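You operate a simulated robot arm through the tools that you are given. There is no shell and no other tool. Be economical: measure what you need, move in short steps, check, and stop when the job is done.

You run a simulated robot arm. Do the job below in one go: nothing can be reset, and whatever is moved stays where it is left.

TASK
Run the slider to mark 190 and wipe the dust off the rail.
Fine: brake the slider; put the wipe back. What is to be rubbed or washed off counts as gone when no trace of it is left.

The check looks at the end state, three seconds after you hand in, the way a careful person would. Anything else that was tipped, shoved, dropped, spilled or broken makes it a failure.

THE ROBOT
A 6-joint arm with a two-finger gripper, on a carriage that runs on a rail from [-0.001, 1.204] to [0.001, -1.136] (x, y) and turns from -3.543 to 2.269 rad about z. Base frame: it is fixed where the carriage stands at the start and does not move with it; the origin is on the floor, on the carriage's upright axis, x ahead of it, y to its left, z up; the surface under the hand at the start is at about z = 0.804. Readings come in m, rad, newtons and seconds.
Its first joint turns from -2.897 to 2.897 rad. Places, roughly: beam filter knob [0.5, 1.5, 0.9]; beam shutter lever [0.5, 1.5, 1.2]; big carriage [0.8, -0.1, 0.9]; blue tip knob [0.6, 1.3, 1.1]; carriage brake [0.7, -0.1, 0.9]; carriage fine knob [0.7, 0, 0.9]; clamp screw [0.7, 1.3, 1.1]; knob of the blue stop [0.7, 1.1, 0.9]; knob of the green stop [0.7, -0.2, 0.9]; laser key [0.5, 1.5, 1.1]; main switch [0.5, 1.5, 1]; mount clamp lever [0.6, 0, 1]; mount lean knob [0.7, -0.1, 1.1]; mount rise knob [0.7, -0.1, 1]; mount side knob [0.7, -0.1, 0.9]; mount tip knob [0.7, -0.1, 1.1]. Payload 5 kg.
Tool frame: the origin (TCP) lies between the finger pads and is the grasp point; the fingertips stand 0.03 m ahead of it; z points along the fingers, y is the line along which they close. The gripper opens to 0.176 m. The gripper's body begins 0.153 m behind the TCP.
Orientation is that of the tool frame in the base frame, as a unit quaternion [x, y, z, w]. With the fingers straight down and closing along the base's y, the tool's x points along the base's -x, its y along +y and its z along -z.

THE INTERFACE
- The arm moves only by the tool move_arm. Its argument "increments" is a list of rows, each a list of 2 entries, a list of its own where there are three numbers: the shift along the tool's x, y, z in m, then the turn, a rotation vector about the tool's x, y, z in rad. In form: [[[tx, ty, tz], [ax, ay, az]], ...]. A call has 1 to 20 rows; each row shifts and turns the commanded pose from where the row before left it, along the tool's axes as they then stand. "gripper" is the opening, from 0 (shut) to 1 (fully open), set as the call begins (left out, the last holds). Rows are played at 5 a second. More than 0.05 m and 0.15 rad between two rows, or a gripper value outside its range, and nothing of the call is played. A pose out of reach is approached as far as the arm can. The call stops where the force on the tool passes 40 N (or 10 N more than at its start, if that is more) or the arm is blocked; 0.2 s more then pass. The fingers move at their own pace and stop on an object; they squeeze with about 34 N. The grip force told is the motor's: it shows also when the fingers shut on nothing. Time passes only in rows, and 0.2 s behind the last, so rows that do not move let the fingers close. It gives the time, the measured TCP pose, the force on the tool (base axes), the opening and the grip force at its end, in the units of the frame above (readings bear some noise), with the torque about the TCP (base axes, N m) and any sound that the robot's microphone picked up.
- Cameras (640 x 400 px; columns grow to the right, rows downward): "scene" is now at [0.0624, 0.2186, 1.5893]; the picture's right is [0.12, -0.99, 0.00], its down [-0.69, -0.08, -0.72] and it looks along [0.72, 0.09, -0.69] (base axes); focal length 214 px, centre (320, 200). "wrist" rides on the gripper at [0.067, -0.009, -0.183] in the tool frame; the picture's right is [0.14, 0.99, 0.00], its down [-0.92, 0.13, -0.36] and it looks along [-0.36, 0.05, 0.93] (tool axes); focal length 251 px, centre (320, 200). There is no depth. A picture from a camera that has moved, and an enlarged one, comes with that camera's place and axes in the base frame and with its lens.
- snapshot(camera): a new picture of that camera. It takes no simulated time.
- move_column(by): slides the trunk up (or, below 0, down) by that many m; the arm and the scene camera ride with it, the base frame stays. It gives what a move gives, with no picture.
- roll_base(legs): drives the robot by 1 to 6 legs, each [ahead, left, turn to the left] in m, m and rad, along the robot's own axes; the way and the turn of a leg run together, so that a leg with both is an arc; at most 1.5 m and 3.142 rad a leg. The arm and the cameras ride along, it lands a little off, and it stops where it bumps. It keeps to its track: a leg is cut to what the track allows. It gives what a move gives.
- turn_head(pan, tilt): turns the head with the scene camera to pan (to the left, within 2.094 rad either way) and tilt (down, from -0.506 to 1.204), counted from straight ahead of the robot. It gives what a move gives.
- close_up(camera, box): a new picture of the part [left, top, right, bottom] of that camera's present view, enlarged. It takes no simulated time.
- finish_job(): hands the job in; it is judged then, once.

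Go step by step. Nothing tells you exact positions but the pictures and the camera data: compare them with the known pose of the tool, close in by small moves and look again before you grip or let go. The budget is 120 turns and 90 pictures, counting those below and the enlarged ones. Unless the task says otherwise, let go and move clear before handing in, and close with one line.

The tools are called after ">>>" as name(argument=value, ...) on one line, values as JSON. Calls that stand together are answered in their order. move_arm: Moves the arm, as the interface text tells. Its arguments: {"type":"object","properties":{"increments":{"type":"array","items":{"type":"array"}},"gripper":{"type":"number"}},"required":["increments"]} The other tools are called the same way: move_column (by) slides the trunk up or down; roll_base (legs) drives the base; turn_head (pan, tilt) turns the head that bears the scene camera; snapshot (camera) takes a picture; close_up (camera, box) takes an enlarged picture of a part of a camera's view; finish_job () hands the job in.

At the start:

```text
time: 0.0
eef_pos: [0.6109, -0.5854, 1.1982]
ee_rot: [0.0, 1.0, 0.001, 0.0]
wrist_force: [0.0, -0.7, -1.3]
wrist_torque: [0.01, -0.03, 0.0]
grip_width: 0.1762
grasp_force: 0.1
trunk travel left (down, up): [-0.15, 0.2]
robot x, y, heading: [-0.0008, 0.0003, -0.001]
head pan, tilt: [0.119, 0.764]
```

scene: 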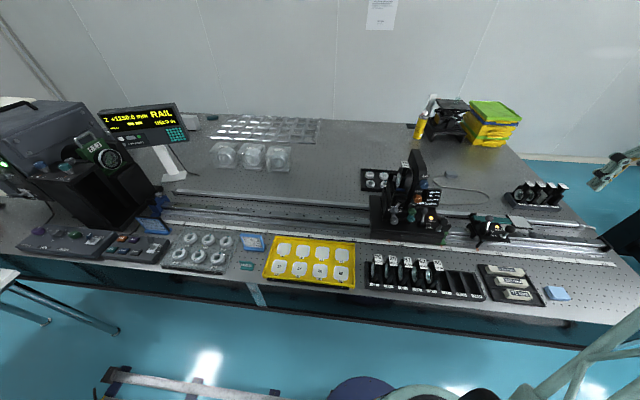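
wrist: 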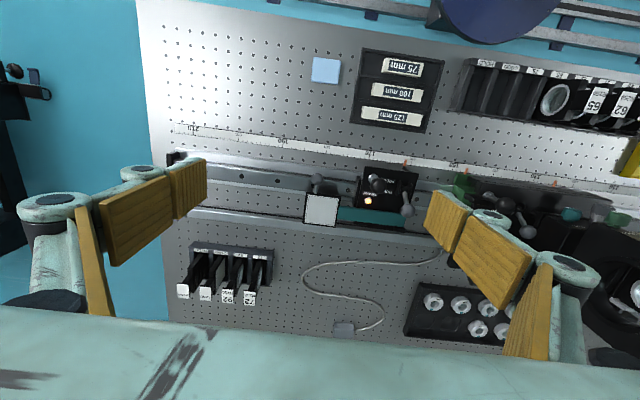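

I see an optical table with a rail, a big carriage, a smaller one to its right, and a blue cloth-like pad at lower right. I'll take enlarged views to identify slider, scale, dust and wipe.

>>> close_up(camera="scene", box=[340, 140, 640, 320])

>>> close_up(camera="scene", box=[80, 90, 380, 280])

>>> close_up(camera="wrist", box=[160, 30, 480, 230])

```text
2.13 times, centred on (490, 230) of scene
camera zoom: at [0.0624, 0.2186, 1.5893], right [0.12, -0.99, 0.0], down [-0.69, -0.08, -0.72], along [0.72, 0.09, -0.69], focal length 458 px, centre (-43, 136)
```

zoom: 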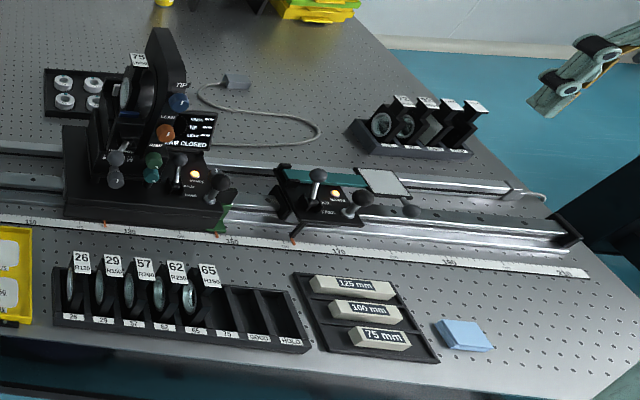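

```text
2.11 times, centred on (230, 185) of scene
camera zoom: at [0.0624, 0.2186, 1.5893], right [0.12, -0.99, 0.0], down [-0.69, -0.08, -0.72], along [0.72, 0.09, -0.69], focal length 452 px, centre (510, 232)
```

zoom: 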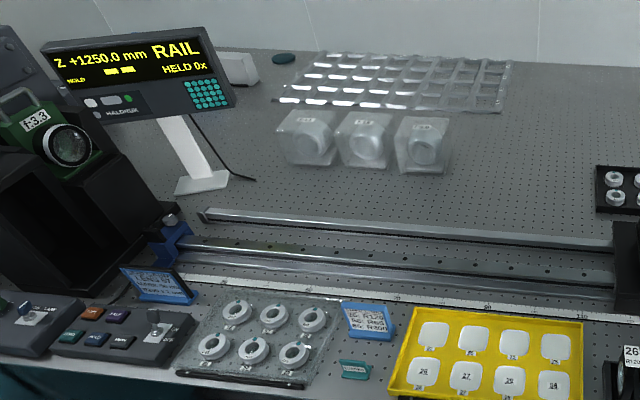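

```text
2.00 times, centred on (320, 130) of wrist
camera zoom: at [0.5444, -0.5939, 1.3795], right [-0.14, 0.99, 0.0], down [0.92, 0.13, 0.36], along [0.36, 0.05, -0.93], focal length 503 px, centre (320, 340)
```

zoom: 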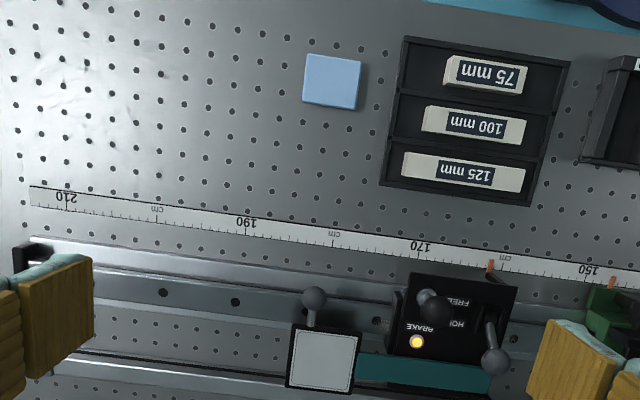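

The small slider (teal, pointer near 162 on a cm scale) sits at about y=-0.4; mark 190 is at about y=-0.665. I look closer at its controls, and for the dust along the rail.

>>> close_up(camera="wrist", box=[290, 140, 450, 240])

>>> close_up(camera="scene", box=[150, 170, 310, 270])

>>> close_up(camera="scene", box=[460, 190, 620, 290])

>>> close_up(camera="scene", box=[270, 170, 430, 270])

```text
4.00 times, centred on (370, 190) of wrist
camera zoom: at [0.5444, -0.5939, 1.3795], right [-0.14, 0.99, 0.0], down [0.92, 0.13, 0.36], along [0.36, 0.05, -0.93], focal length 1006 px, centre (120, 240)
```

zoom: 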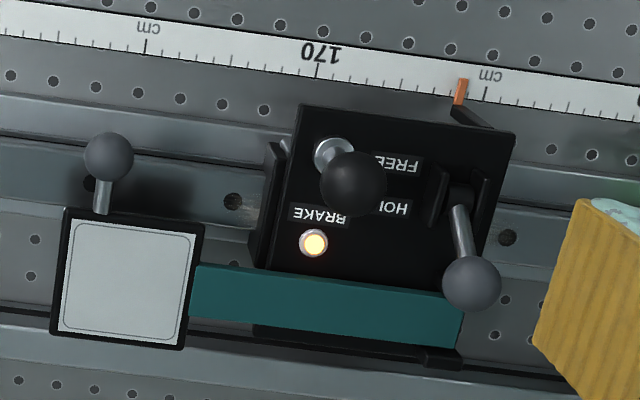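

```text
4.00 times, centred on (230, 220) of scene
camera zoom: at [0.0624, 0.2186, 1.5893], right [0.12, -0.99, 0.0], down [-0.69, -0.08, -0.72], along [0.72, 0.09, -0.69], focal length 858 px, centre (680, 120)
```

zoom: 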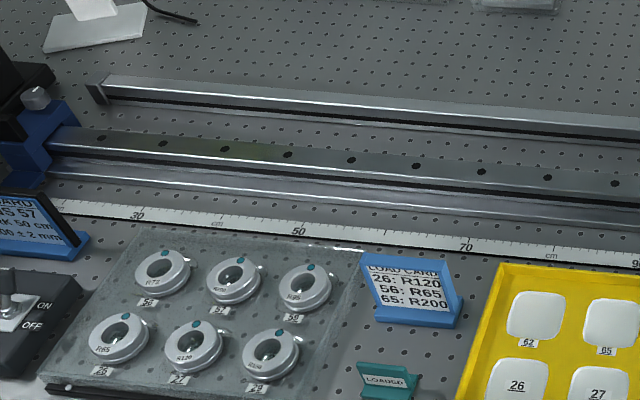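

```text
4.00 times, centred on (540, 240) of scene
camera zoom: at [0.0624, 0.2186, 1.5893], right [0.12, -0.99, 0.0], down [-0.69, -0.08, -0.72], along [0.72, 0.09, -0.69], focal length 858 px, centre (-560, 40)
```

zoom: 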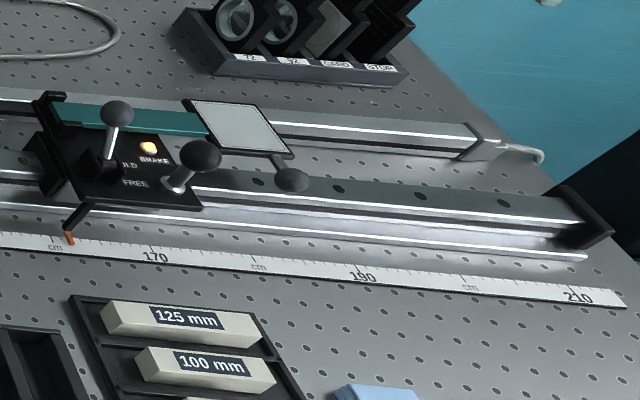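

```text
4.00 times, centred on (350, 220) of scene
camera zoom: at [0.0624, 0.2186, 1.5893], right [0.12, -0.99, 0.0], down [-0.69, -0.08, -0.72], along [0.72, 0.09, -0.69], focal length 858 px, centre (200, 120)
```

zoom: 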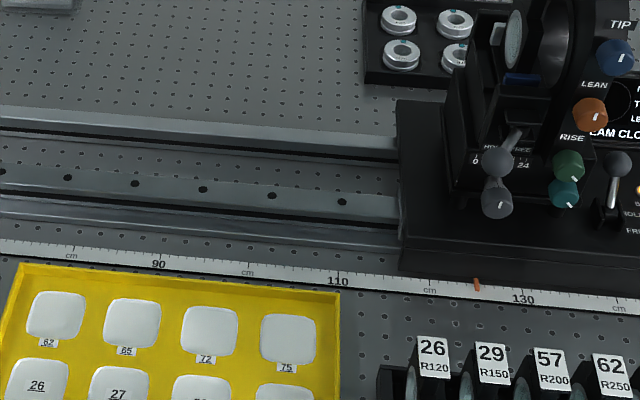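

The slider has a FREE/HOLD/BRAKE lever (now at BRAKE, lamp lit) and a ball handle; a brownish dusty spot seems to lie on the rail just right of it. I move the wrist camera closer.

>>> move_arm(increments=[[[-0.006, 0.024, 0.045], [0, 0, 0]], [[-0.007, 0.024, 0.045], [0, 0, 0]], [[-0.006, 0.024, 0.045], [0, 0, 0]], [[-0.007, 0.023, 0.035], [0, 0, 0]]])

>>> snapshot(camera="wrist")

```text
refused: row 1 steps farther than a row can; nothing moved
```

```text
80 pictures are left
camera wrist: at [0.5444, -0.5939, 1.3795], right [-0.14, 0.99, 0.0], down [0.92, 0.13, 0.36], along [0.36, 0.05, -0.93], focal length 251 px, centre (320, 200)
```

wrist: 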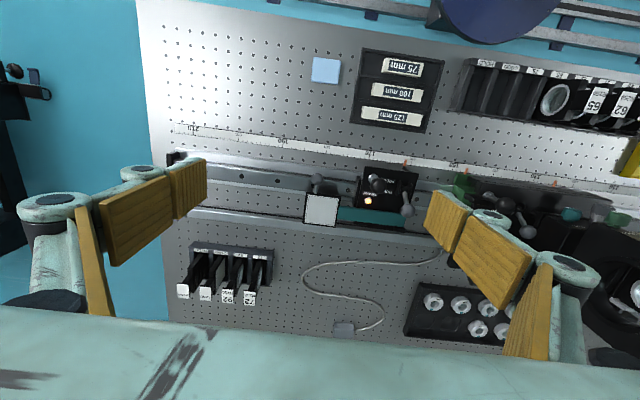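

The step was too long per row; I repeat it with smaller rows.

>>> move_arm(increments=[[[-0.005, 0.02, 0.035], [0, 0, 0]], [[-0.005, 0.02, 0.035], [0, 0, 0]], [[-0.005, 0.02, 0.035], [0, 0, 0]], [[-0.005, 0.02, 0.035], [0, 0, 0]], [[-0.005, 0.015, 0.035], [0, 0, 0]]])

>>> snapshot(camera="wrist")

>>> close_up(camera="wrist", box=[160, 90, 480, 290])

```text
time: 1.2
eef_pos: [0.6366, -0.4892, 1.0217]
ee_rot: [-0.001, 1.0, 0.0, 0.0]
wrist_force: [-0.1, 0.5, 0.3]
wrist_torque: [-0.05, -0.05, 0.0]
grip_width: 0.1761
grasp_force: 0.0
trunk travel left (down, up): [-0.15, 0.2]
robot x, y, heading: [0.0014, -0.0016, 0.002]
head pan, tilt: [0.119, 0.764]
```

```text
79 pictures are left
camera wrist: at [0.5687, -0.4976, 1.2038], right [-0.14, 0.99, 0.0], down [0.92, 0.13, 0.36], along [0.36, 0.05, -0.93], focal length 251 px, centre (320, 200)
```

wrist: 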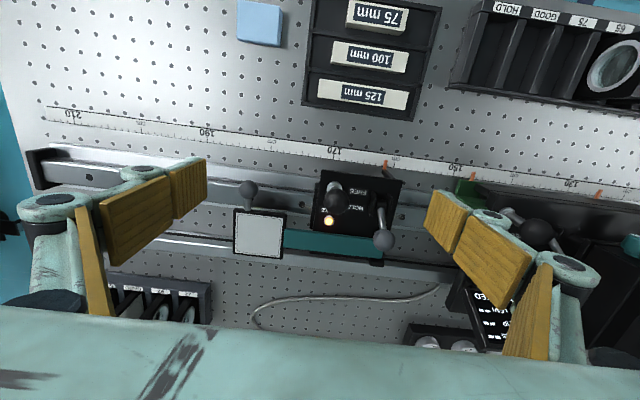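

```text
2.00 times, centred on (320, 190) of wrist
camera zoom: at [0.5687, -0.4976, 1.2038], right [-0.14, 0.99, 0.0], down [0.92, 0.13, 0.36], along [0.36, 0.05, -0.93], focal length 503 px, centre (320, 220)
```

zoom: 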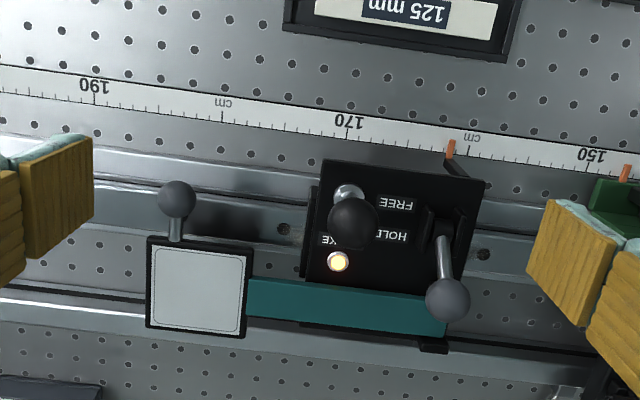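

>>> close_up(camera="wrist", box=[280, 150, 440, 250])

>>> close_up(camera="wrist", box=[200, 140, 320, 215])

>>> close_up(camera="scene", box=[450, 190, 550, 252])

```text
4.00 times, centred on (360, 200) of wrist
camera zoom: at [0.5687, -0.4976, 1.2038], right [-0.14, 0.99, 0.0], down [0.92, 0.13, 0.36], along [0.36, 0.05, -0.93], focal length 1006 px, centre (160, 200)
```

zoom: 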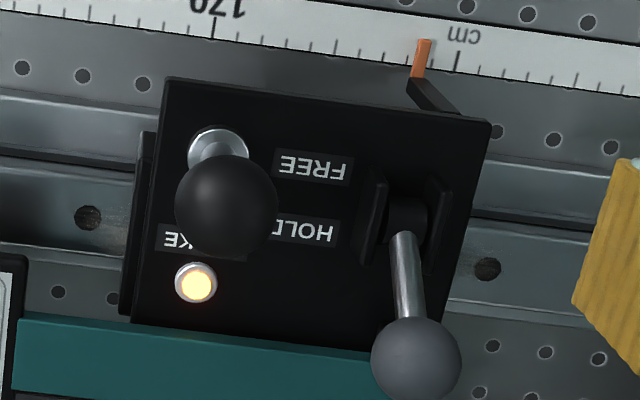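

```text
5.33 times, centred on (260, 178) of wrist
camera zoom: at [0.5687, -0.4976, 1.2038], right [-0.14, 0.99, 0.0], down [0.92, 0.13, 0.36], along [0.36, 0.05, -0.93], focal length 1341 px, centre (640, 320)
```

zoom: 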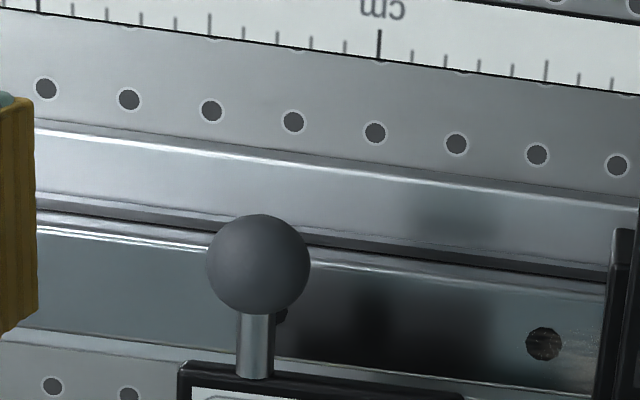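

```text
6.40 times, centred on (500, 221) of scene
camera zoom: at [0.062, 0.2187, 1.5892], right [0.12, -0.99, 0.0], down [-0.69, -0.08, -0.72], along [0.72, 0.09, -0.69], focal length 1373 px, centre (-832, 66)
```

zoom: 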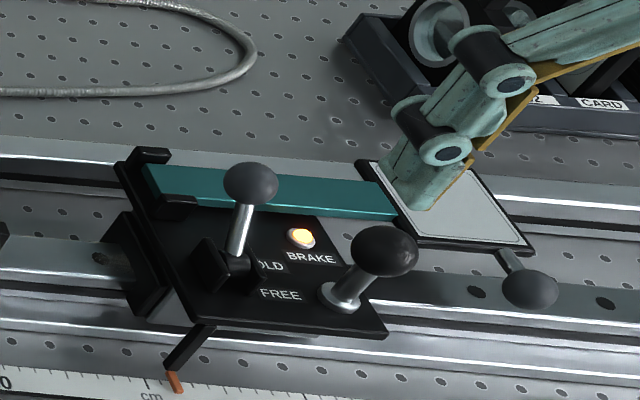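

The brake lever ball is near [0.72,-0.395,0.928], the handle ball near [0.683,-0.462,0.918], and the dust peeks out on both sides under the slider. I roll the robot to y≈-0.4 so everything is in reach.

>>> roll_base(legs=[[0, -0.4, 0]])

>>> move_arm(increments=[[[0, 0.04, 0], [0, 0, 0]], [[0, 0.04, 0], [0, 0, 0]], [[0, 0.04, 0], [0, 0, 0]], [[0, 0.04, 0], [0, 0, 0]], [[0, 0.04, 0], [0, 0, 0]], [[0, 0.04, 0], [0, 0, 0]], [[0, 0.04, 0], [0, 0, 0]], [[0, 0.04, 0], [0, 0, 0]], [[0, 0.04, 0], [0, 0, 0]], [[0, 0.04, 0], [0, 0, 0]], [[0, 0, 0], [0, 0, 0]]], gripper=0.34)

>>> turn_head(pan=0.0, tilt=0.8)

>>> snapshot(camera="scene")

>>> snapshot(camera="wrist")

```text
time: 3.8
eef_pos: [0.6364, -0.8945, 1.0218]
ee_rot: [0.0, 1.0, 0.001, 0.0]
wrist_force: [0.4, 0.0, 0.5]
wrist_torque: [-0.04, 0.01, -0.01]
grip_width: 0.176
grasp_force: 0.0
trunk travel left (down, up): [-0.15, 0.2]
robot x, y, heading: [0.0016, -0.4017, -0.001]
head pan, tilt: [0.119, 0.764]
```

```text
time: 6.2
eef_pos: [0.638, -0.493, 1.0203]
ee_rot: [0.001, 1.0, 0.0, 0.0]
wrist_force: [-0.9, 1.0, -0.9]
wrist_torque: [-0.13, 0.03, -0.04]
grip_width: 0.0598
grasp_force: 0.1
trunk travel left (down, up): [-0.15, 0.2]
robot x, y, heading: [0.0017, -0.408, -0.003]
head pan, tilt: [0.119, 0.764]
```

```text
time: 6.9
eef_pos: [0.6379, -0.4934, 1.0197]
ee_rot: [0.001, 1.0, -0.001, 0.0]
wrist_force: [-0.6, -0.5, 0.7]
wrist_torque: [0.01, 0.03, 0.0]
grip_width: 0.0598
grasp_force: 0.0
trunk travel left (down, up): [-0.15, 0.2]
robot x, y, heading: [-0.002, -0.4021, -0.004]
head pan, tilt: [0.0, 0.799]
```

```text
74 pictures are left
camera scene: at [0.0621, -0.1953, 1.5864], right [0.0, -1.0, 0.0], down [-0.72, 0.0, -0.7], along [0.7, 0.0, -0.72], focal length 214 px, centre (320, 200)
```

scene: 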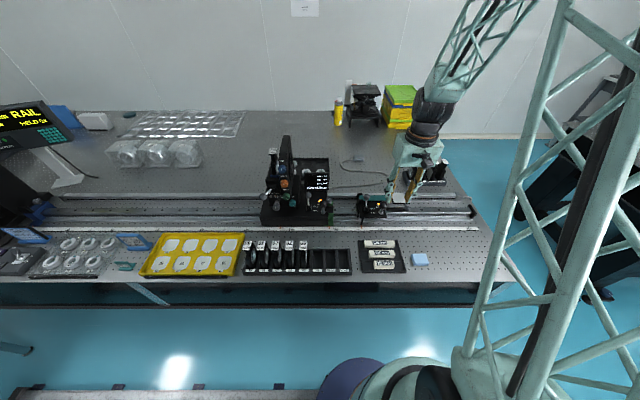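

```text
73 pictures are left
camera wrist: at [0.5703, -0.5018, 1.2023], right [-0.14, 0.99, 0.0], down [0.92, 0.13, 0.36], along [0.36, 0.05, -0.93], focal length 251 px, centre (320, 200)
```

wrist: 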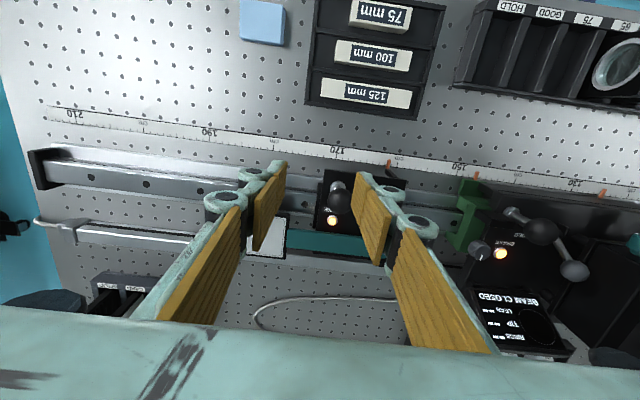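

I move over the lever ball, staying just above it, and look again.

>>> move_arm(increments=[[[-0.02, 0.025, 0], [0, 0, 0]], [[-0.02, 0.025, 0], [0, 0, 0]], [[-0.02, 0.025, 0], [0, 0, 0]], [[-0.022, 0.023, 0], [0, 0, 0]], [[0, 0, 0.03], [0, 0, 0]], [[0, 0, 0], [0, 0, 0]]])

>>> snapshot(camera="wrist")

>>> close_up(camera="scene", box=[330, 170, 430, 232])

```text
time: 8.3
eef_pos: [0.7201, -0.3961, 0.9905]
ee_rot: [0.001, 1.0, 0.0, 0.001]
wrist_force: [0.5, -0.3, -1.2]
wrist_torque: [-0.02, 0.13, 0.01]
grip_width: 0.0599
grasp_force: 0.2
trunk travel left (down, up): [-0.15, 0.2]
robot x, y, heading: [0.0031, -0.4065, -0.001]
head pan, tilt: [0.0, 0.799]
```

```text
72 pictures are left
camera wrist: at [0.6529, -0.4058, 1.172], right [-0.14, 0.99, 0.0], down [0.92, 0.13, 0.36], along [0.36, 0.05, -0.93], focal length 251 px, centre (320, 200)
```

wrist: 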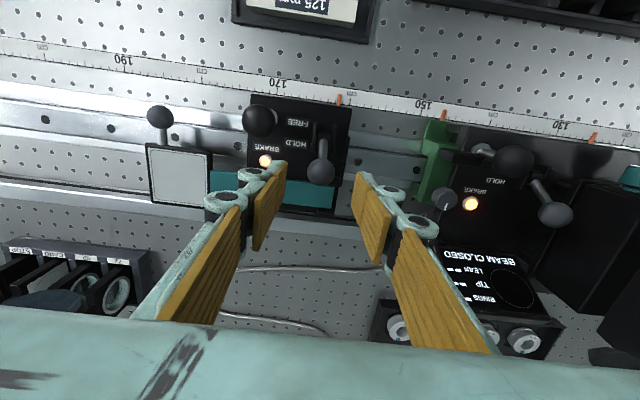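

```text
6.40 times, centred on (380, 201) of scene
camera zoom: at [0.063, -0.1953, 1.5864], right [0.0, -1.0, 0.0], down [-0.72, 0.0, -0.7], along [0.7, 0.0, -0.72], focal length 1373 px, centre (-64, 194)
```

zoom: 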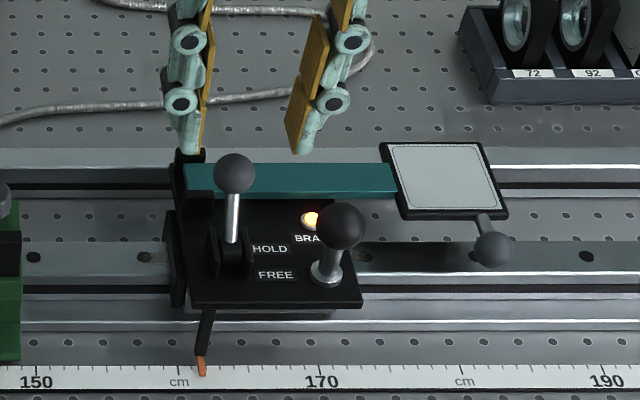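

Both views agree: lever ball at [0.717,-0.395,0.931]. I descend around it and close.

>>> move_arm(increments=[[[0.003, 0.001, 0.03], [0, 0, 0]], [[0, 0, 0.028], [0, 0, 0]], [[0, 0, 0], [0, 0, 0]]])

>>> move_arm(increments=[[[0, 0, 0], [0, 0, 0]], [[0, 0, 0], [0, 0, 0]], [[0, 0, 0], [0, 0, 0]]], gripper=0.0)

>>> close_up(camera="scene", box=[330, 170, 430, 232])

```text
time: 9.1
eef_pos: [0.7157, -0.3953, 0.9325]
ee_rot: [0.001, 1.0, 0.0, 0.0]
wrist_force: [0.7, 0.1, -0.5]
wrist_torque: [0.03, 0.16, -0.02]
grip_width: 0.0598
grasp_force: 0.0
trunk travel left (down, up): [-0.15, 0.2]
robot x, y, heading: [-0.0023, -0.4044, -0.007]
head pan, tilt: [0.0, 0.799]
```

```text
time: 9.9
eef_pos: [0.715, -0.3965, 0.9337]
ee_rot: [0.001, 1.0, 0.0, 0.0]
wrist_force: [0.4, -13.3, 0.6]
wrist_torque: [-0.06, -0.1, -0.06]
grip_width: 0.0258
grasp_force: 44.4
trunk travel left (down, up): [-0.15, 0.2]
robot x, y, heading: [-0.0018, -0.4034, -0.003]
head pan, tilt: [0.0, 0.799]
```

```text
6.40 times, centred on (380, 201) of scene
camera zoom: at [0.0622, -0.1961, 1.5865], right [0.0, -1.0, 0.0], down [-0.72, 0.0, -0.7], along [0.7, 0.0, -0.72], focal length 1373 px, centre (-64, 194)
```

zoom: 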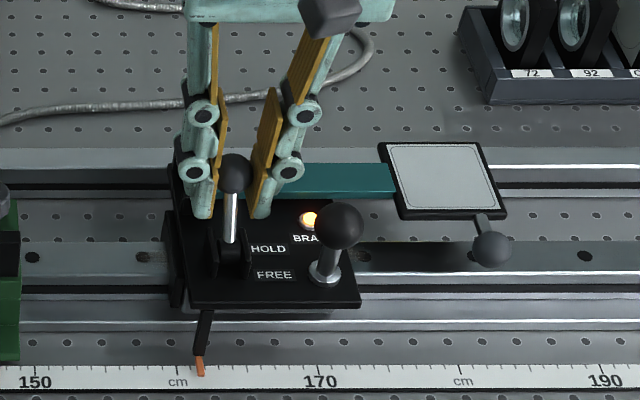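

Ball is gripped (26 mm). I swing the lever along its arc toward FREE, in halves.

>>> move_arm(increments=[[[0.01, 0, -0.007], [0, 0, 0]], [[0.01, 0, -0.005], [0, 0, 0]], [[0.01, 0, -0.003], [0, 0, 0]], [[0.01, 0, -0.001], [0, 0, 0]]])

>>> close_up(camera="scene", box=[330, 170, 430, 232])

```text
time: 10.9
eef_pos: [0.6772, -0.3934, 0.949]
ee_rot: [0.0, 1.0, 0.0, 0.001]
wrist_force: [18.3, 2.8, 3.2]
wrist_torque: [0.09, -1.19, 0.14]
grip_width: 0.0264
grasp_force: 45.3
trunk travel left (down, up): [-0.15, 0.2]
robot x, y, heading: [-0.0009, -0.3999, -0.003]
head pan, tilt: [0.0, 0.799]
```

```text
6.40 times, centred on (380, 201) of scene
camera zoom: at [0.0628, -0.195, 1.5866], right [0.0, -1.0, 0.0], down [-0.72, 0.0, -0.7], along [0.7, 0.0, -0.72], focal length 1373 px, centre (-64, 194)
```

zoom: 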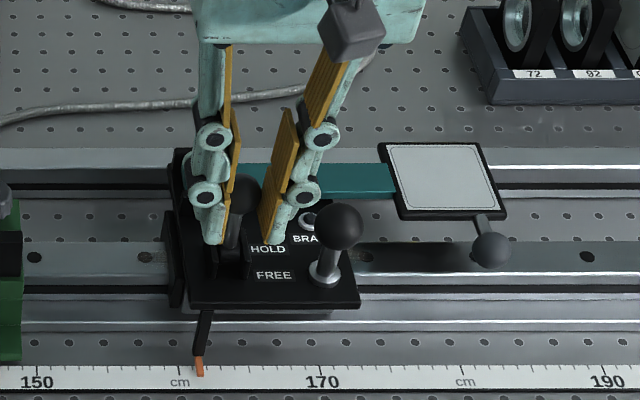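

>>> move_arm(increments=[[[0.01, 0, 0.001], [0, 0, 0]], [[0.01, 0, 0.003], [0, 0, 0]], [[0.01, 0, 0.004], [0, 0, 0]]])

>>> close_up(camera="scene", box=[330, 170, 430, 232])

```text
time: 11.7
eef_pos: [0.646, -0.3958, 0.9412]
ee_rot: [0.0, 1.0, -0.001, 0.0]
wrist_force: [0.9, -0.5, 0.7]
wrist_torque: [0.03, -0.01, -0.01]
grip_width: 0.0
grasp_force: 44.5
trunk travel left (down, up): [-0.15, 0.2]
robot x, y, heading: [0.0001, -0.4018, 0.002]
head pan, tilt: [0.0, 0.799]
```

```text
6.40 times, centred on (380, 201) of scene
camera zoom: at [0.0622, -0.1953, 1.5864], right [0.0, -1.0, 0.0], down [-0.72, 0.0, -0.7], along [0.7, 0.0, -0.72], focal length 1373 px, centre (-64, 194)
```

zoom: 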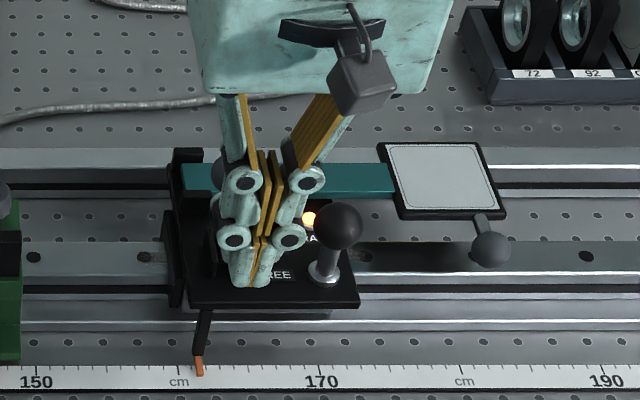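

The grip slipped and the lever sprang back to BRAKE. I'll instead push it from behind (+x side) with closed fingers.

>>> move_arm(increments=[[[0, 0, -0.045], [0, 0, 0]], [[-0.04, 0, 0], [0, 0, 0]], [[-0.04, 0, 0], [0, 0, 0]], [[-0.034, 0, 0], [0, 0, 0]], [[0, 0, 0], [0, 0, 0]], [[0, 0, 0.03], [0, 0, 0]], [[0, 0, 0.018], [0, 0, 0]], [[0, 0, 0], [0, 0, 0]]], gripper=0.0)

>>> close_up(camera="scene", box=[330, 170, 430, 232])

>>> snapshot(camera="wrist")

```text
time: 13.5
eef_pos: [0.7601, -0.3961, 0.9396]
ee_rot: [0.0, 1.0, 0.0, 0.0]
wrist_force: [0.7, 0.4, -0.1]
wrist_torque: [0.03, 0.1, 0.02]
grip_width: 0.0
grasp_force: 45.0
trunk travel left (down, up): [-0.15, 0.2]
robot x, y, heading: [0.0008, -0.4076, -0.0]
head pan, tilt: [0.0, 0.799]
```

```text
6.40 times, centred on (380, 201) of scene
camera zoom: at [0.0629, -0.1953, 1.5864], right [0.0, -1.0, 0.0], down [-0.72, 0.0, -0.7], along [0.7, 0.0, -0.72], focal length 1373 px, centre (-64, 194)
```

zoom: 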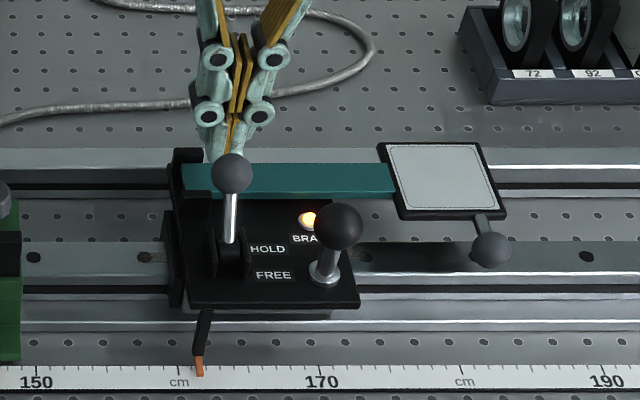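

```text
66 pictures are left
camera wrist: at [0.693, -0.4047, 1.1211], right [-0.14, 0.99, 0.0], down [0.92, 0.13, 0.36], along [0.36, 0.05, -0.93], focal length 251 px, centre (320, 200)
```

wrist: 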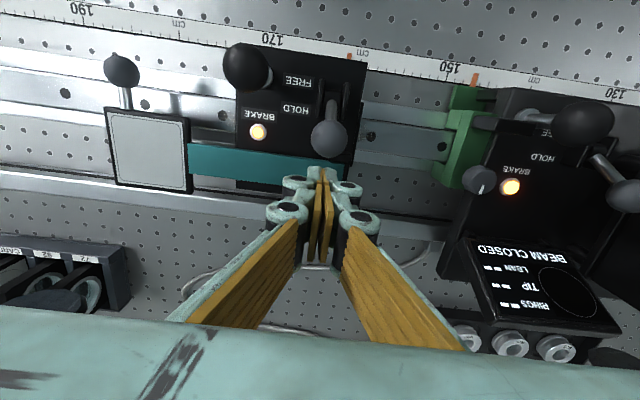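

Aligned behind the lever; I push toward FREE.

>>> move_arm(increments=[[[0.015, 0, 0], [0, 0, 0]], [[0.015, 0, 0], [0, 0, 0]], [[0.015, 0, 0], [0, 0, 0]], [[0.01, 0, 0], [0, 0, 0]], [[0.01, 0, 0], [0, 0, 0]], [[0.01, 0, 0], [0, 0, 0]], [[0.01, 0, 0], [0, 0, 0]], [[0.005, 0, 0], [0, 0, 0]]])

>>> close_up(camera="scene", box=[330, 170, 430, 232])

```text
time: 15.0
eef_pos: [0.6926, -0.3961, 0.9428]
ee_rot: [0.0, 1.0, 0.001, 0.008]
wrist_force: [5.6, 0.1, 2.5]
wrist_torque: [0.0, -0.12, 0.01]
grip_width: 0.0001
grasp_force: 45.1
trunk travel left (down, up): [-0.15, 0.2]
robot x, y, heading: [0.0001, -0.3998, -0.005]
head pan, tilt: [0.0, 0.799]
stopped in row 7: the force on the tool passed its limit at 49 N (the readings are from after the stop); the commanded pose is now the measured one
```

```text
6.40 times, centred on (380, 201) of scene
camera zoom: at [0.0627, -0.1953, 1.5864], right [0.0, -1.0, 0.0], down [-0.72, 0.0, -0.7], along [0.7, 0.0, -0.72], focal length 1373 px, centre (-64, 194)
```

zoom: 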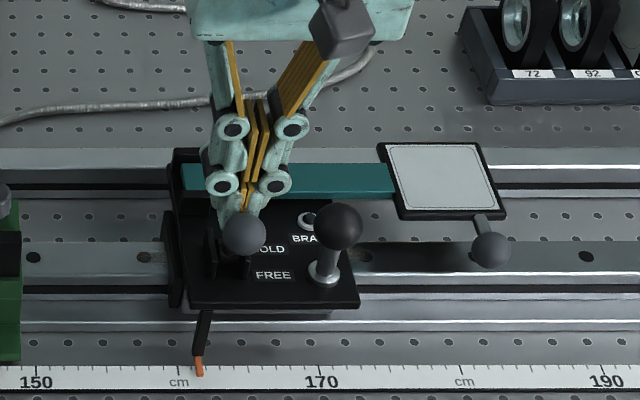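

The lever seems to have reached its far stop (symmetric to BRAKE). I back off and check that it stays in FREE.

>>> move_arm(increments=[[[-0.015, 0, 0], [0, 0, 0]], [[0, 0, -0.04], [0, 0, 0]], [[0, 0, -0.03], [0, 0, 0]], [[0.02, -0.033, 0], [0, 0, 0]], [[0.01, -0.033, 0], [0, 0, 0]], [[0, 0, 0], [0, 0, 0]]], gripper=0.34)

>>> close_up(camera="scene", box=[330, 170, 430, 232])

>>> snapshot(camera="wrist")

```text
time: 16.4
eef_pos: [0.6752, -0.4615, 1.0118]
ee_rot: [0.001, 1.0, 0.0, 0.008]
wrist_force: [0.1, -0.7, -0.5]
wrist_torque: [0.15, -0.05, -0.03]
grip_width: 0.0598
grasp_force: 0.0
trunk travel left (down, up): [-0.15, 0.2]
robot x, y, heading: [-0.0004, -0.4048, 0.0]
head pan, tilt: [0.0, 0.799]
```

```text
6.40 times, centred on (380, 201) of scene
camera zoom: at [0.0619, -0.1957, 1.5865], right [0.0, -1.0, 0.0], down [-0.72, 0.0, -0.7], along [0.7, 0.0, -0.72], focal length 1373 px, centre (-64, 194)
```

zoom: 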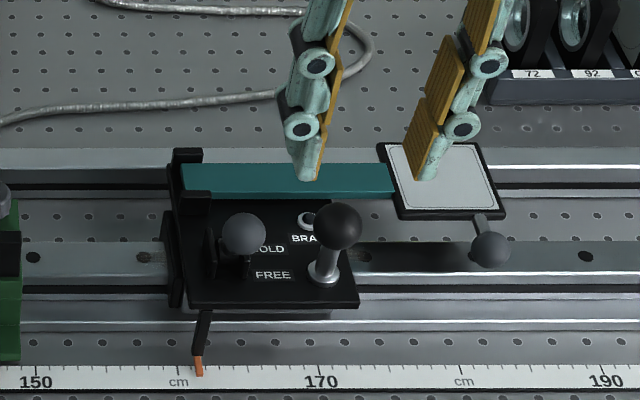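

```text
63 pictures are left
camera wrist: at [0.605, -0.4699, 1.1918], right [-0.14, 0.99, 0.0], down [0.92, 0.13, 0.38], along [0.37, 0.05, -0.93], focal length 251 px, centre (320, 200)
```

wrist: 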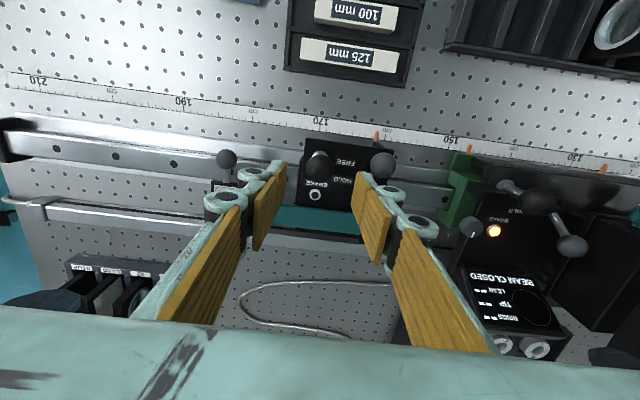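

The lever ball rests at x≈0.66 (started at 0.717), lamp off: FREE. Now I grip the black handle ball at [0.677,-0.461,0.918].

>>> move_arm(increments=[[[0, 0, 0.03], [0, 0.016, 0]], [[-0.002, 0, 0.03], [0, 0, 0]], [[0, 0, 0.027], [0, 0, 0]], [[0, 0, 0], [0, 0, 0]]], gripper=0.31)

>>> move_arm(increments=[[[0, 0, 0], [0, 0, 0]], [[0, 0, 0], [0, 0, 0]], [[0, 0, 0], [0, 0, 0]]], gripper=0.0)

>>> close_up(camera="scene", box=[330, 170, 430, 232])

```text
time: 17.4
eef_pos: [0.6785, -0.4621, 0.9235]
ee_rot: [0.001, 1.0, 0.0, -0.001]
wrist_force: [1.7, 0.4, -0.7]
wrist_torque: [-0.01, 0.1, -0.01]
grip_width: 0.0543
grasp_force: 0.1
trunk travel left (down, up): [-0.15, 0.2]
robot x, y, heading: [0.0023, -0.4052, -0.002]
head pan, tilt: [0.0, 0.799]
```

```text
time: 18.2
eef_pos: [0.6791, -0.4618, 0.924]
ee_rot: [0.001, 1.0, 0.0, 0.0]
wrist_force: [-1.7, 3.2, 1.8]
wrist_torque: [0.01, 0.03, -0.03]
grip_width: 0.0297
grasp_force: 44.9
trunk travel left (down, up): [-0.15, 0.2]
robot x, y, heading: [-0.0012, -0.4015, -0.006]
head pan, tilt: [0.0, 0.799]
```

```text
6.40 times, centred on (380, 201) of scene
camera zoom: at [0.0619, -0.1951, 1.5864], right [0.0, -1.0, 0.0], down [-0.72, 0.0, -0.7], along [0.7, 0.0, -0.72], focal length 1373 px, centre (-64, 194)
```

zoom: 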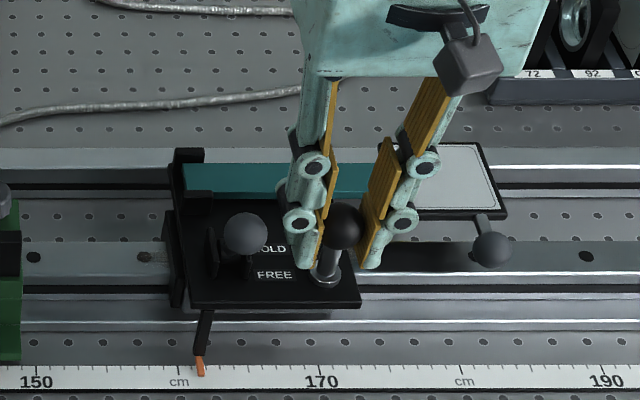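

Gripped (30 mm). Pointer is at about 161.5, so I must move about 0.285 m in -y. First 0.06 m as a test.

>>> move_arm(increments=[[[0, -0.01, 0], [0, 0, 0]], [[0, -0.02, 0], [0, 0, 0]], [[0, -0.02, 0], [0, 0, 0]], [[0, -0.01, 0], [0, 0, 0]]])

>>> close_up(camera="scene", box=[330, 170, 490, 270])

```text
time: 19.2
eef_pos: [0.6798, -0.5218, 0.924]
ee_rot: [0.001, 1.0, 0.0, 0.0]
wrist_force: [5.4, -2.3, 1.6]
wrist_torque: [0.19, -0.4, 0.08]
grip_width: 0.0299
grasp_force: 44.8
trunk travel left (down, up): [-0.15, 0.2]
robot x, y, heading: [0.0008, -0.4032, -0.003]
head pan, tilt: [0.0, 0.799]
```

```text
4.00 times, centred on (410, 220) of scene
camera zoom: at [0.0623, -0.1953, 1.5864], right [0.0, -1.0, 0.0], down [-0.72, 0.0, -0.7], along [0.7, 0.0, -0.72], focal length 858 px, centre (-40, 120)
```

zoom: 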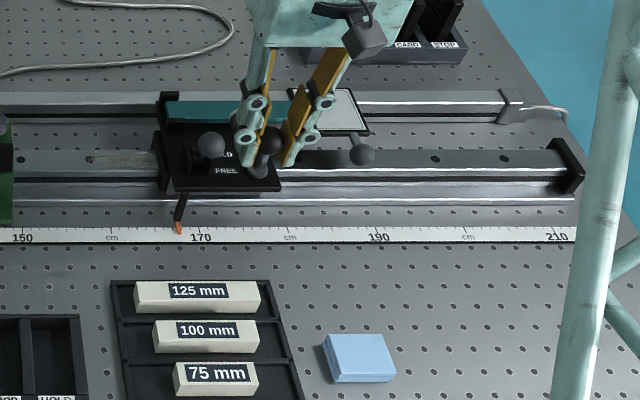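

It glides freely, exposing a dust streak. I continue to just short of 190.

>>> move_arm(increments=[[[0, -0.02, 0], [0, 0, 0]], [[0, -0.025, 0], [0, 0, 0]], [[0, -0.025, 0], [0, 0, 0]], [[0, -0.025, 0], [0, 0, 0]], [[0, -0.025, 0], [0, 0, 0]], [[0, -0.025, 0], [0, 0, 0]], [[0, -0.025, 0], [0, 0, 0]], [[0, -0.025, 0], [0, 0, 0]], [[0, -0.02, 0], [0, 0, 0]], [[0, 0, 0], [0, 0, 0]]])

>>> snapshot(camera="wrist")

>>> close_up(camera="scene", box=[360, 170, 520, 270])

```text
time: 21.4
eef_pos: [0.6781, -0.7361, 0.9244]
ee_rot: [0.001, 1.0, 0.0, -0.001]
wrist_force: [9.6, -1.1, 0.3]
wrist_torque: [-0.07, -0.52, -0.11]
grip_width: 0.0297
grasp_force: 44.8
trunk travel left (down, up): [-0.15, 0.2]
robot x, y, heading: [0.0012, -0.4063, 0.001]
head pan, tilt: [0.0, 0.799]
```

```text
60 pictures are left
camera wrist: at [0.6111, -0.7454, 1.1064], right [-0.14, 0.99, 0.0], down [0.92, 0.13, 0.36], along [0.36, 0.05, -0.93], focal length 251 px, centre (320, 200)
```

wrist: 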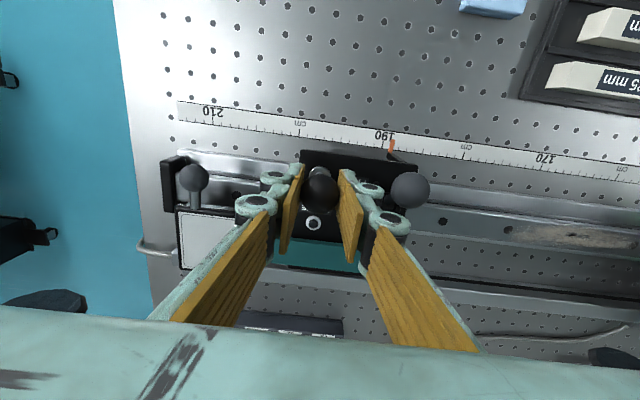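

```text
4.00 times, centred on (440, 220) of scene
camera zoom: at [0.0625, -0.1955, 1.5864], right [0.0, -1.0, 0.0], down [-0.72, 0.0, -0.7], along [0.7, 0.0, -0.72], focal length 858 px, centre (-160, 120)
```

zoom: 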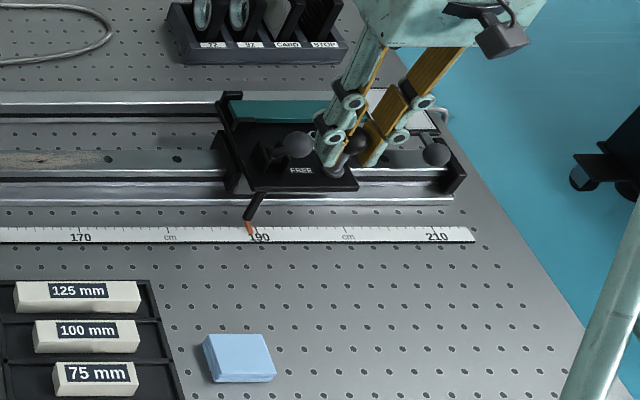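

>>> close_up(camera="wrist", box=[340, 105, 450, 175])

>>> close_up(camera="scene", box=[405, 210, 445, 235])

```text
5.71 times, centred on (395, 140) of wrist
camera zoom: at [0.6111, -0.7454, 1.1064], right [-0.14, 0.99, 0.0], down [0.92, 0.13, 0.36], along [0.36, 0.05, -0.93], focal length 1437 px, centre (-109, 543)
```

zoom: 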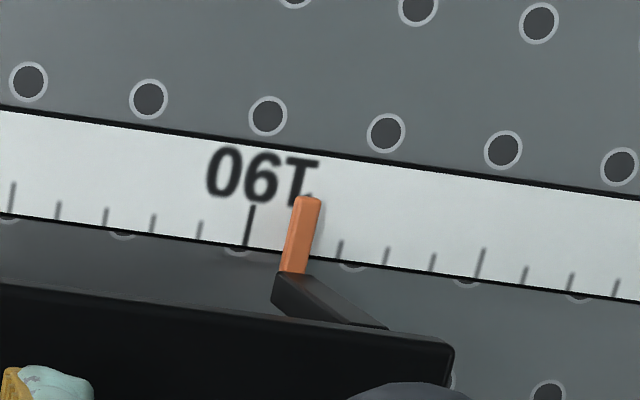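

```text
16.00 times, centred on (425, 222) of scene
camera zoom: at [0.0625, -0.1955, 1.5864], right [0.0, -1.0, 0.0], down [-0.72, 0.0, -0.7], along [0.7, 0.0, -0.72], focal length 3432 px, centre (-1360, -160)
```

zoom: 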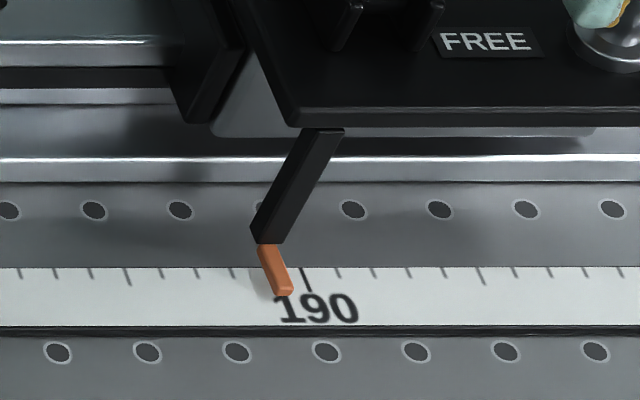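

Correcting for parallax from both views, the pointer is at about 188.97. I move 10 mm more.

>>> move_arm(increments=[[[0, -0.005, 0], [0, 0, 0]], [[0, -0.005, 0], [0, 0, 0]], [[0, 0, 0], [0, 0, 0]]])

>>> close_up(camera="wrist", box=[340, 105, 450, 175])

>>> close_up(camera="scene", box=[405, 210, 445, 235])

```text
time: 22.2
eef_pos: [0.6773, -0.7461, 0.9225]
ee_rot: [0.001, 1.0, 0.0, -0.002]
wrist_force: [11.9, 1.4, 9.4]
wrist_torque: [0.01, -0.03, 0.09]
grip_width: 0.0301
grasp_force: 45.5
trunk travel left (down, up): [-0.15, 0.2]
robot x, y, heading: [0.0039, -0.4042, -0.003]
head pan, tilt: [0.0, 0.799]
```

```text
5.71 times, centred on (395, 140) of wrist
camera zoom: at [0.6109, -0.7549, 1.1063], right [-0.14, 0.99, 0.0], down [0.92, 0.13, 0.36], along [0.36, 0.05, -0.93], focal length 1437 px, centre (-109, 543)
```

zoom: 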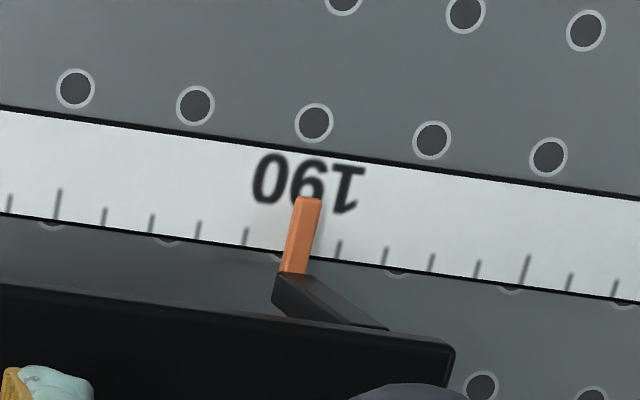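

```text
16.00 times, centred on (425, 222) of scene
camera zoom: at [0.0623, -0.195, 1.5864], right [0.0, -1.0, 0.0], down [-0.72, 0.0, -0.7], along [0.7, 0.0, -0.72], focal length 3432 px, centre (-1360, -160)
```

zoom: 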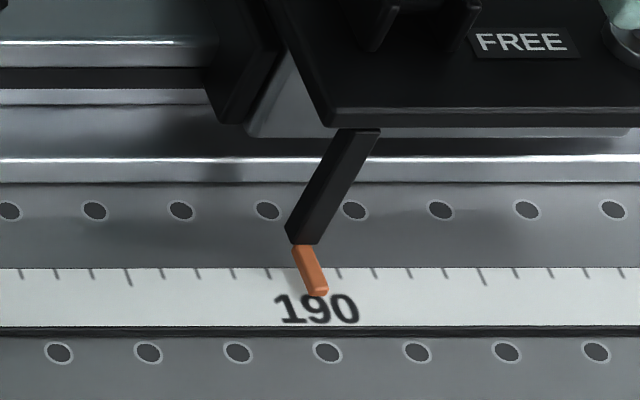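

Parallax-corrected reading is now about 190.0. I release, rise, and set closed fingers in front (-x) of the lever.

>>> move_arm(increments=[[[0, 0, 0], [0, 0, 0]], [[0, 0, 0], [0, 0, 0]], [[0, 0, -0.03], [0, 0, 0]], [[0, 0, -0.04], [0, 0, 0]], [[0, 0, -0.01], [0, 0, 0]]], gripper=0.31)

>>> move_arm(increments=[[[0.02, 0.02, 0], [0, 0, 0]], [[0.02, 0.02, 0], [0, 0, 0]], [[0.024, 0.023, 0], [0, 0, 0]], [[0, 0, 0], [0, 0, 0]], [[0, 0, 0], [0, 0, 0]]], gripper=0.0)

>>> snapshot(camera="wrist")

>>> close_up(camera="scene", box=[360, 170, 520, 270])

```text
time: 23.4
eef_pos: [0.6763, -0.745, 1.0056]
ee_rot: [0.001, 1.0, -0.001, -0.001]
wrist_force: [-1.0, 0.1, 2.2]
wrist_torque: [-0.06, -0.16, 0.03]
grip_width: 0.0549
grasp_force: 0.1
trunk travel left (down, up): [-0.15, 0.2]
robot x, y, heading: [-0.0002, -0.4014, -0.004]
head pan, tilt: [0.0, 0.799]
```

```text
time: 24.6
eef_pos: [0.6139, -0.6832, 1.0042]
ee_rot: [0.001, 1.0, 0.0, -0.001]
wrist_force: [0.3, -0.3, -0.8]
wrist_torque: [0.0, 0.0, 0.05]
grip_width: 0.0
grasp_force: 33.5
trunk travel left (down, up): [-0.15, 0.2]
robot x, y, heading: [-0.0002, -0.4045, -0.004]
head pan, tilt: [0.0, 0.799]
```

```text
54 pictures are left
camera wrist: at [0.547, -0.6924, 1.1863], right [-0.14, 0.99, 0.0], down [0.92, 0.13, 0.36], along [0.36, 0.05, -0.93], focal length 251 px, centre (320, 200)
```

wrist: 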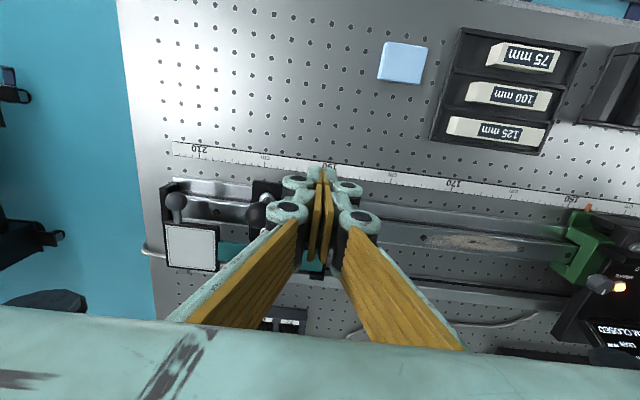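

```text
4.00 times, centred on (440, 220) of scene
camera zoom: at [0.0621, -0.1953, 1.5864], right [0.0, -1.0, 0.0], down [-0.72, 0.0, -0.7], along [0.7, 0.0, -0.72], focal length 858 px, centre (-160, 120)
```

zoom: 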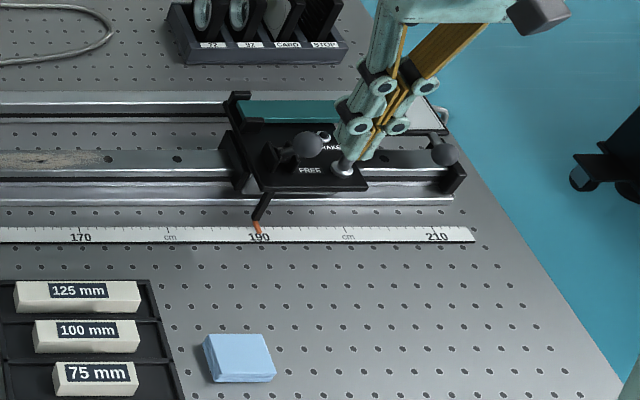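

Fingers are in front of the lever ball (y≈-0.68). I descend and push toward BRAKE.

>>> move_arm(increments=[[[0, 0.002, 0.035], [0, 0, 0]], [[0, 0, 0.03], [0, 0, 0]], [[0, 0, 0], [0, 0, 0]], [[-0.015, 0, 0], [0, 0, 0]], [[-0.015, 0, 0], [0, 0, 0]], [[-0.01, 0, 0], [0, 0, 0]], [[-0.01, 0, 0], [0, 0, 0]], [[-0.01, 0, 0], [0, 0, 0]], [[-0.008, 0, 0], [0, 0, 0]], [[-0.006, 0, 0], [0, 0, 0]]])

>>> close_up(camera="scene", box=[360, 170, 520, 270])

```text
time: 26.8
eef_pos: [0.6872, -0.6806, 0.9385]
ee_rot: [0.0, 1.0, 0.0, -0.001]
wrist_force: [-2.8, 0.9, 0.8]
wrist_torque: [-0.03, 0.02, 0.03]
grip_width: 0.0001
grasp_force: 34.4
trunk travel left (down, up): [-0.15, 0.2]
robot x, y, heading: [0.0006, -0.4021, 0.002]
head pan, tilt: [0.0, 0.799]
```

```text
4.00 times, centred on (440, 220) of scene
camera zoom: at [0.0619, -0.1953, 1.5864], right [0.0, -1.0, 0.0], down [-0.72, 0.0, -0.7], along [0.7, 0.0, -0.72], focal length 858 px, centre (-160, 120)
```

zoom: 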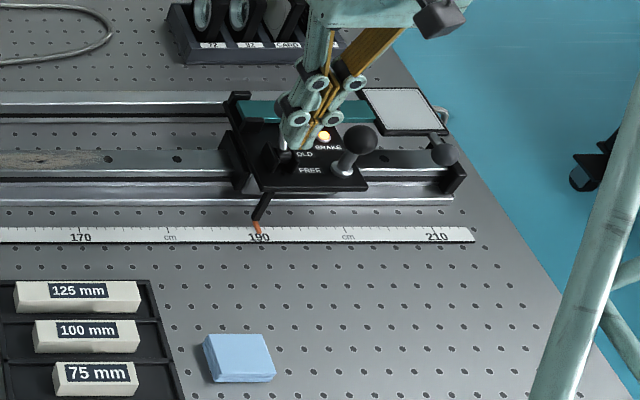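

The BRAKE lamp is lit. I give it a last small push, back off, rise and check the pointer with the camera right over it.

>>> move_arm(increments=[[[-0.004, 0, 0], [0, 0, 0]], [[0.02, 0, 0], [0, 0, 0]], [[0.01, 0.005, -0.035], [0, 0, 0]], [[0.02, 0.01, -0.035], [0, 0, 0]], [[0.03, 0.009, -0.02], [0, 0, 0]], [[0.02, 0, 0], [0, 0, 0]], [[0, 0, 0], [0, 0, 0]]])

>>> snapshot(camera="wrist")

>>> close_up(camera="scene", box=[360, 170, 520, 270])

```text
time: 28.4
eef_pos: [0.5913, -0.6583, 1.0305]
ee_rot: [0.0, 1.0, 0.0, 0.0]
wrist_force: [-0.2, -0.6, -0.4]
wrist_torque: [0.02, -0.06, 0.02]
grip_width: 0.0
grasp_force: 44.9
trunk travel left (down, up): [-0.15, 0.2]
robot x, y, heading: [0.0008, -0.4068, -0.001]
head pan, tilt: [0.0, 0.799]
```

```text
51 pictures are left
camera wrist: at [0.5244, -0.666, 1.2123], right [-0.14, 0.99, 0.0], down [0.92, 0.13, 0.36], along [0.36, 0.05, -0.93], focal length 251 px, centre (320, 200)
```

wrist: 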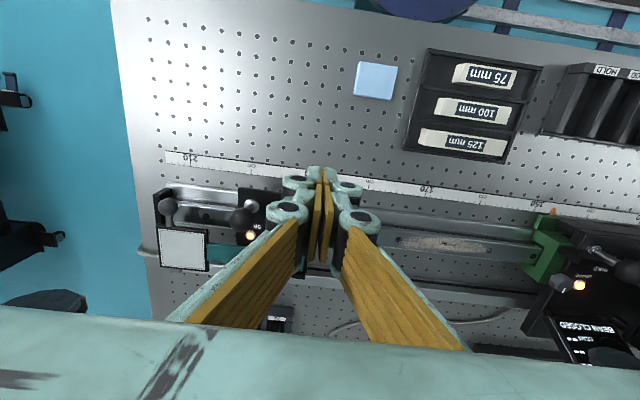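

```text
4.00 times, centred on (440, 220) of scene
camera zoom: at [0.0618, -0.1954, 1.5864], right [0.0, -1.0, 0.0], down [-0.72, 0.0, -0.7], along [0.7, 0.0, -0.72], focal length 858 px, centre (-160, 120)
```

zoom: 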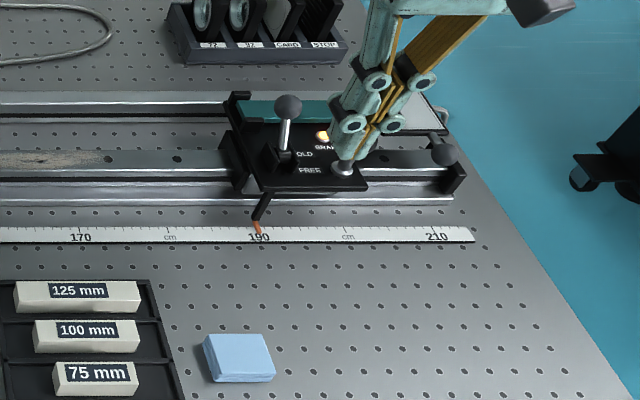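

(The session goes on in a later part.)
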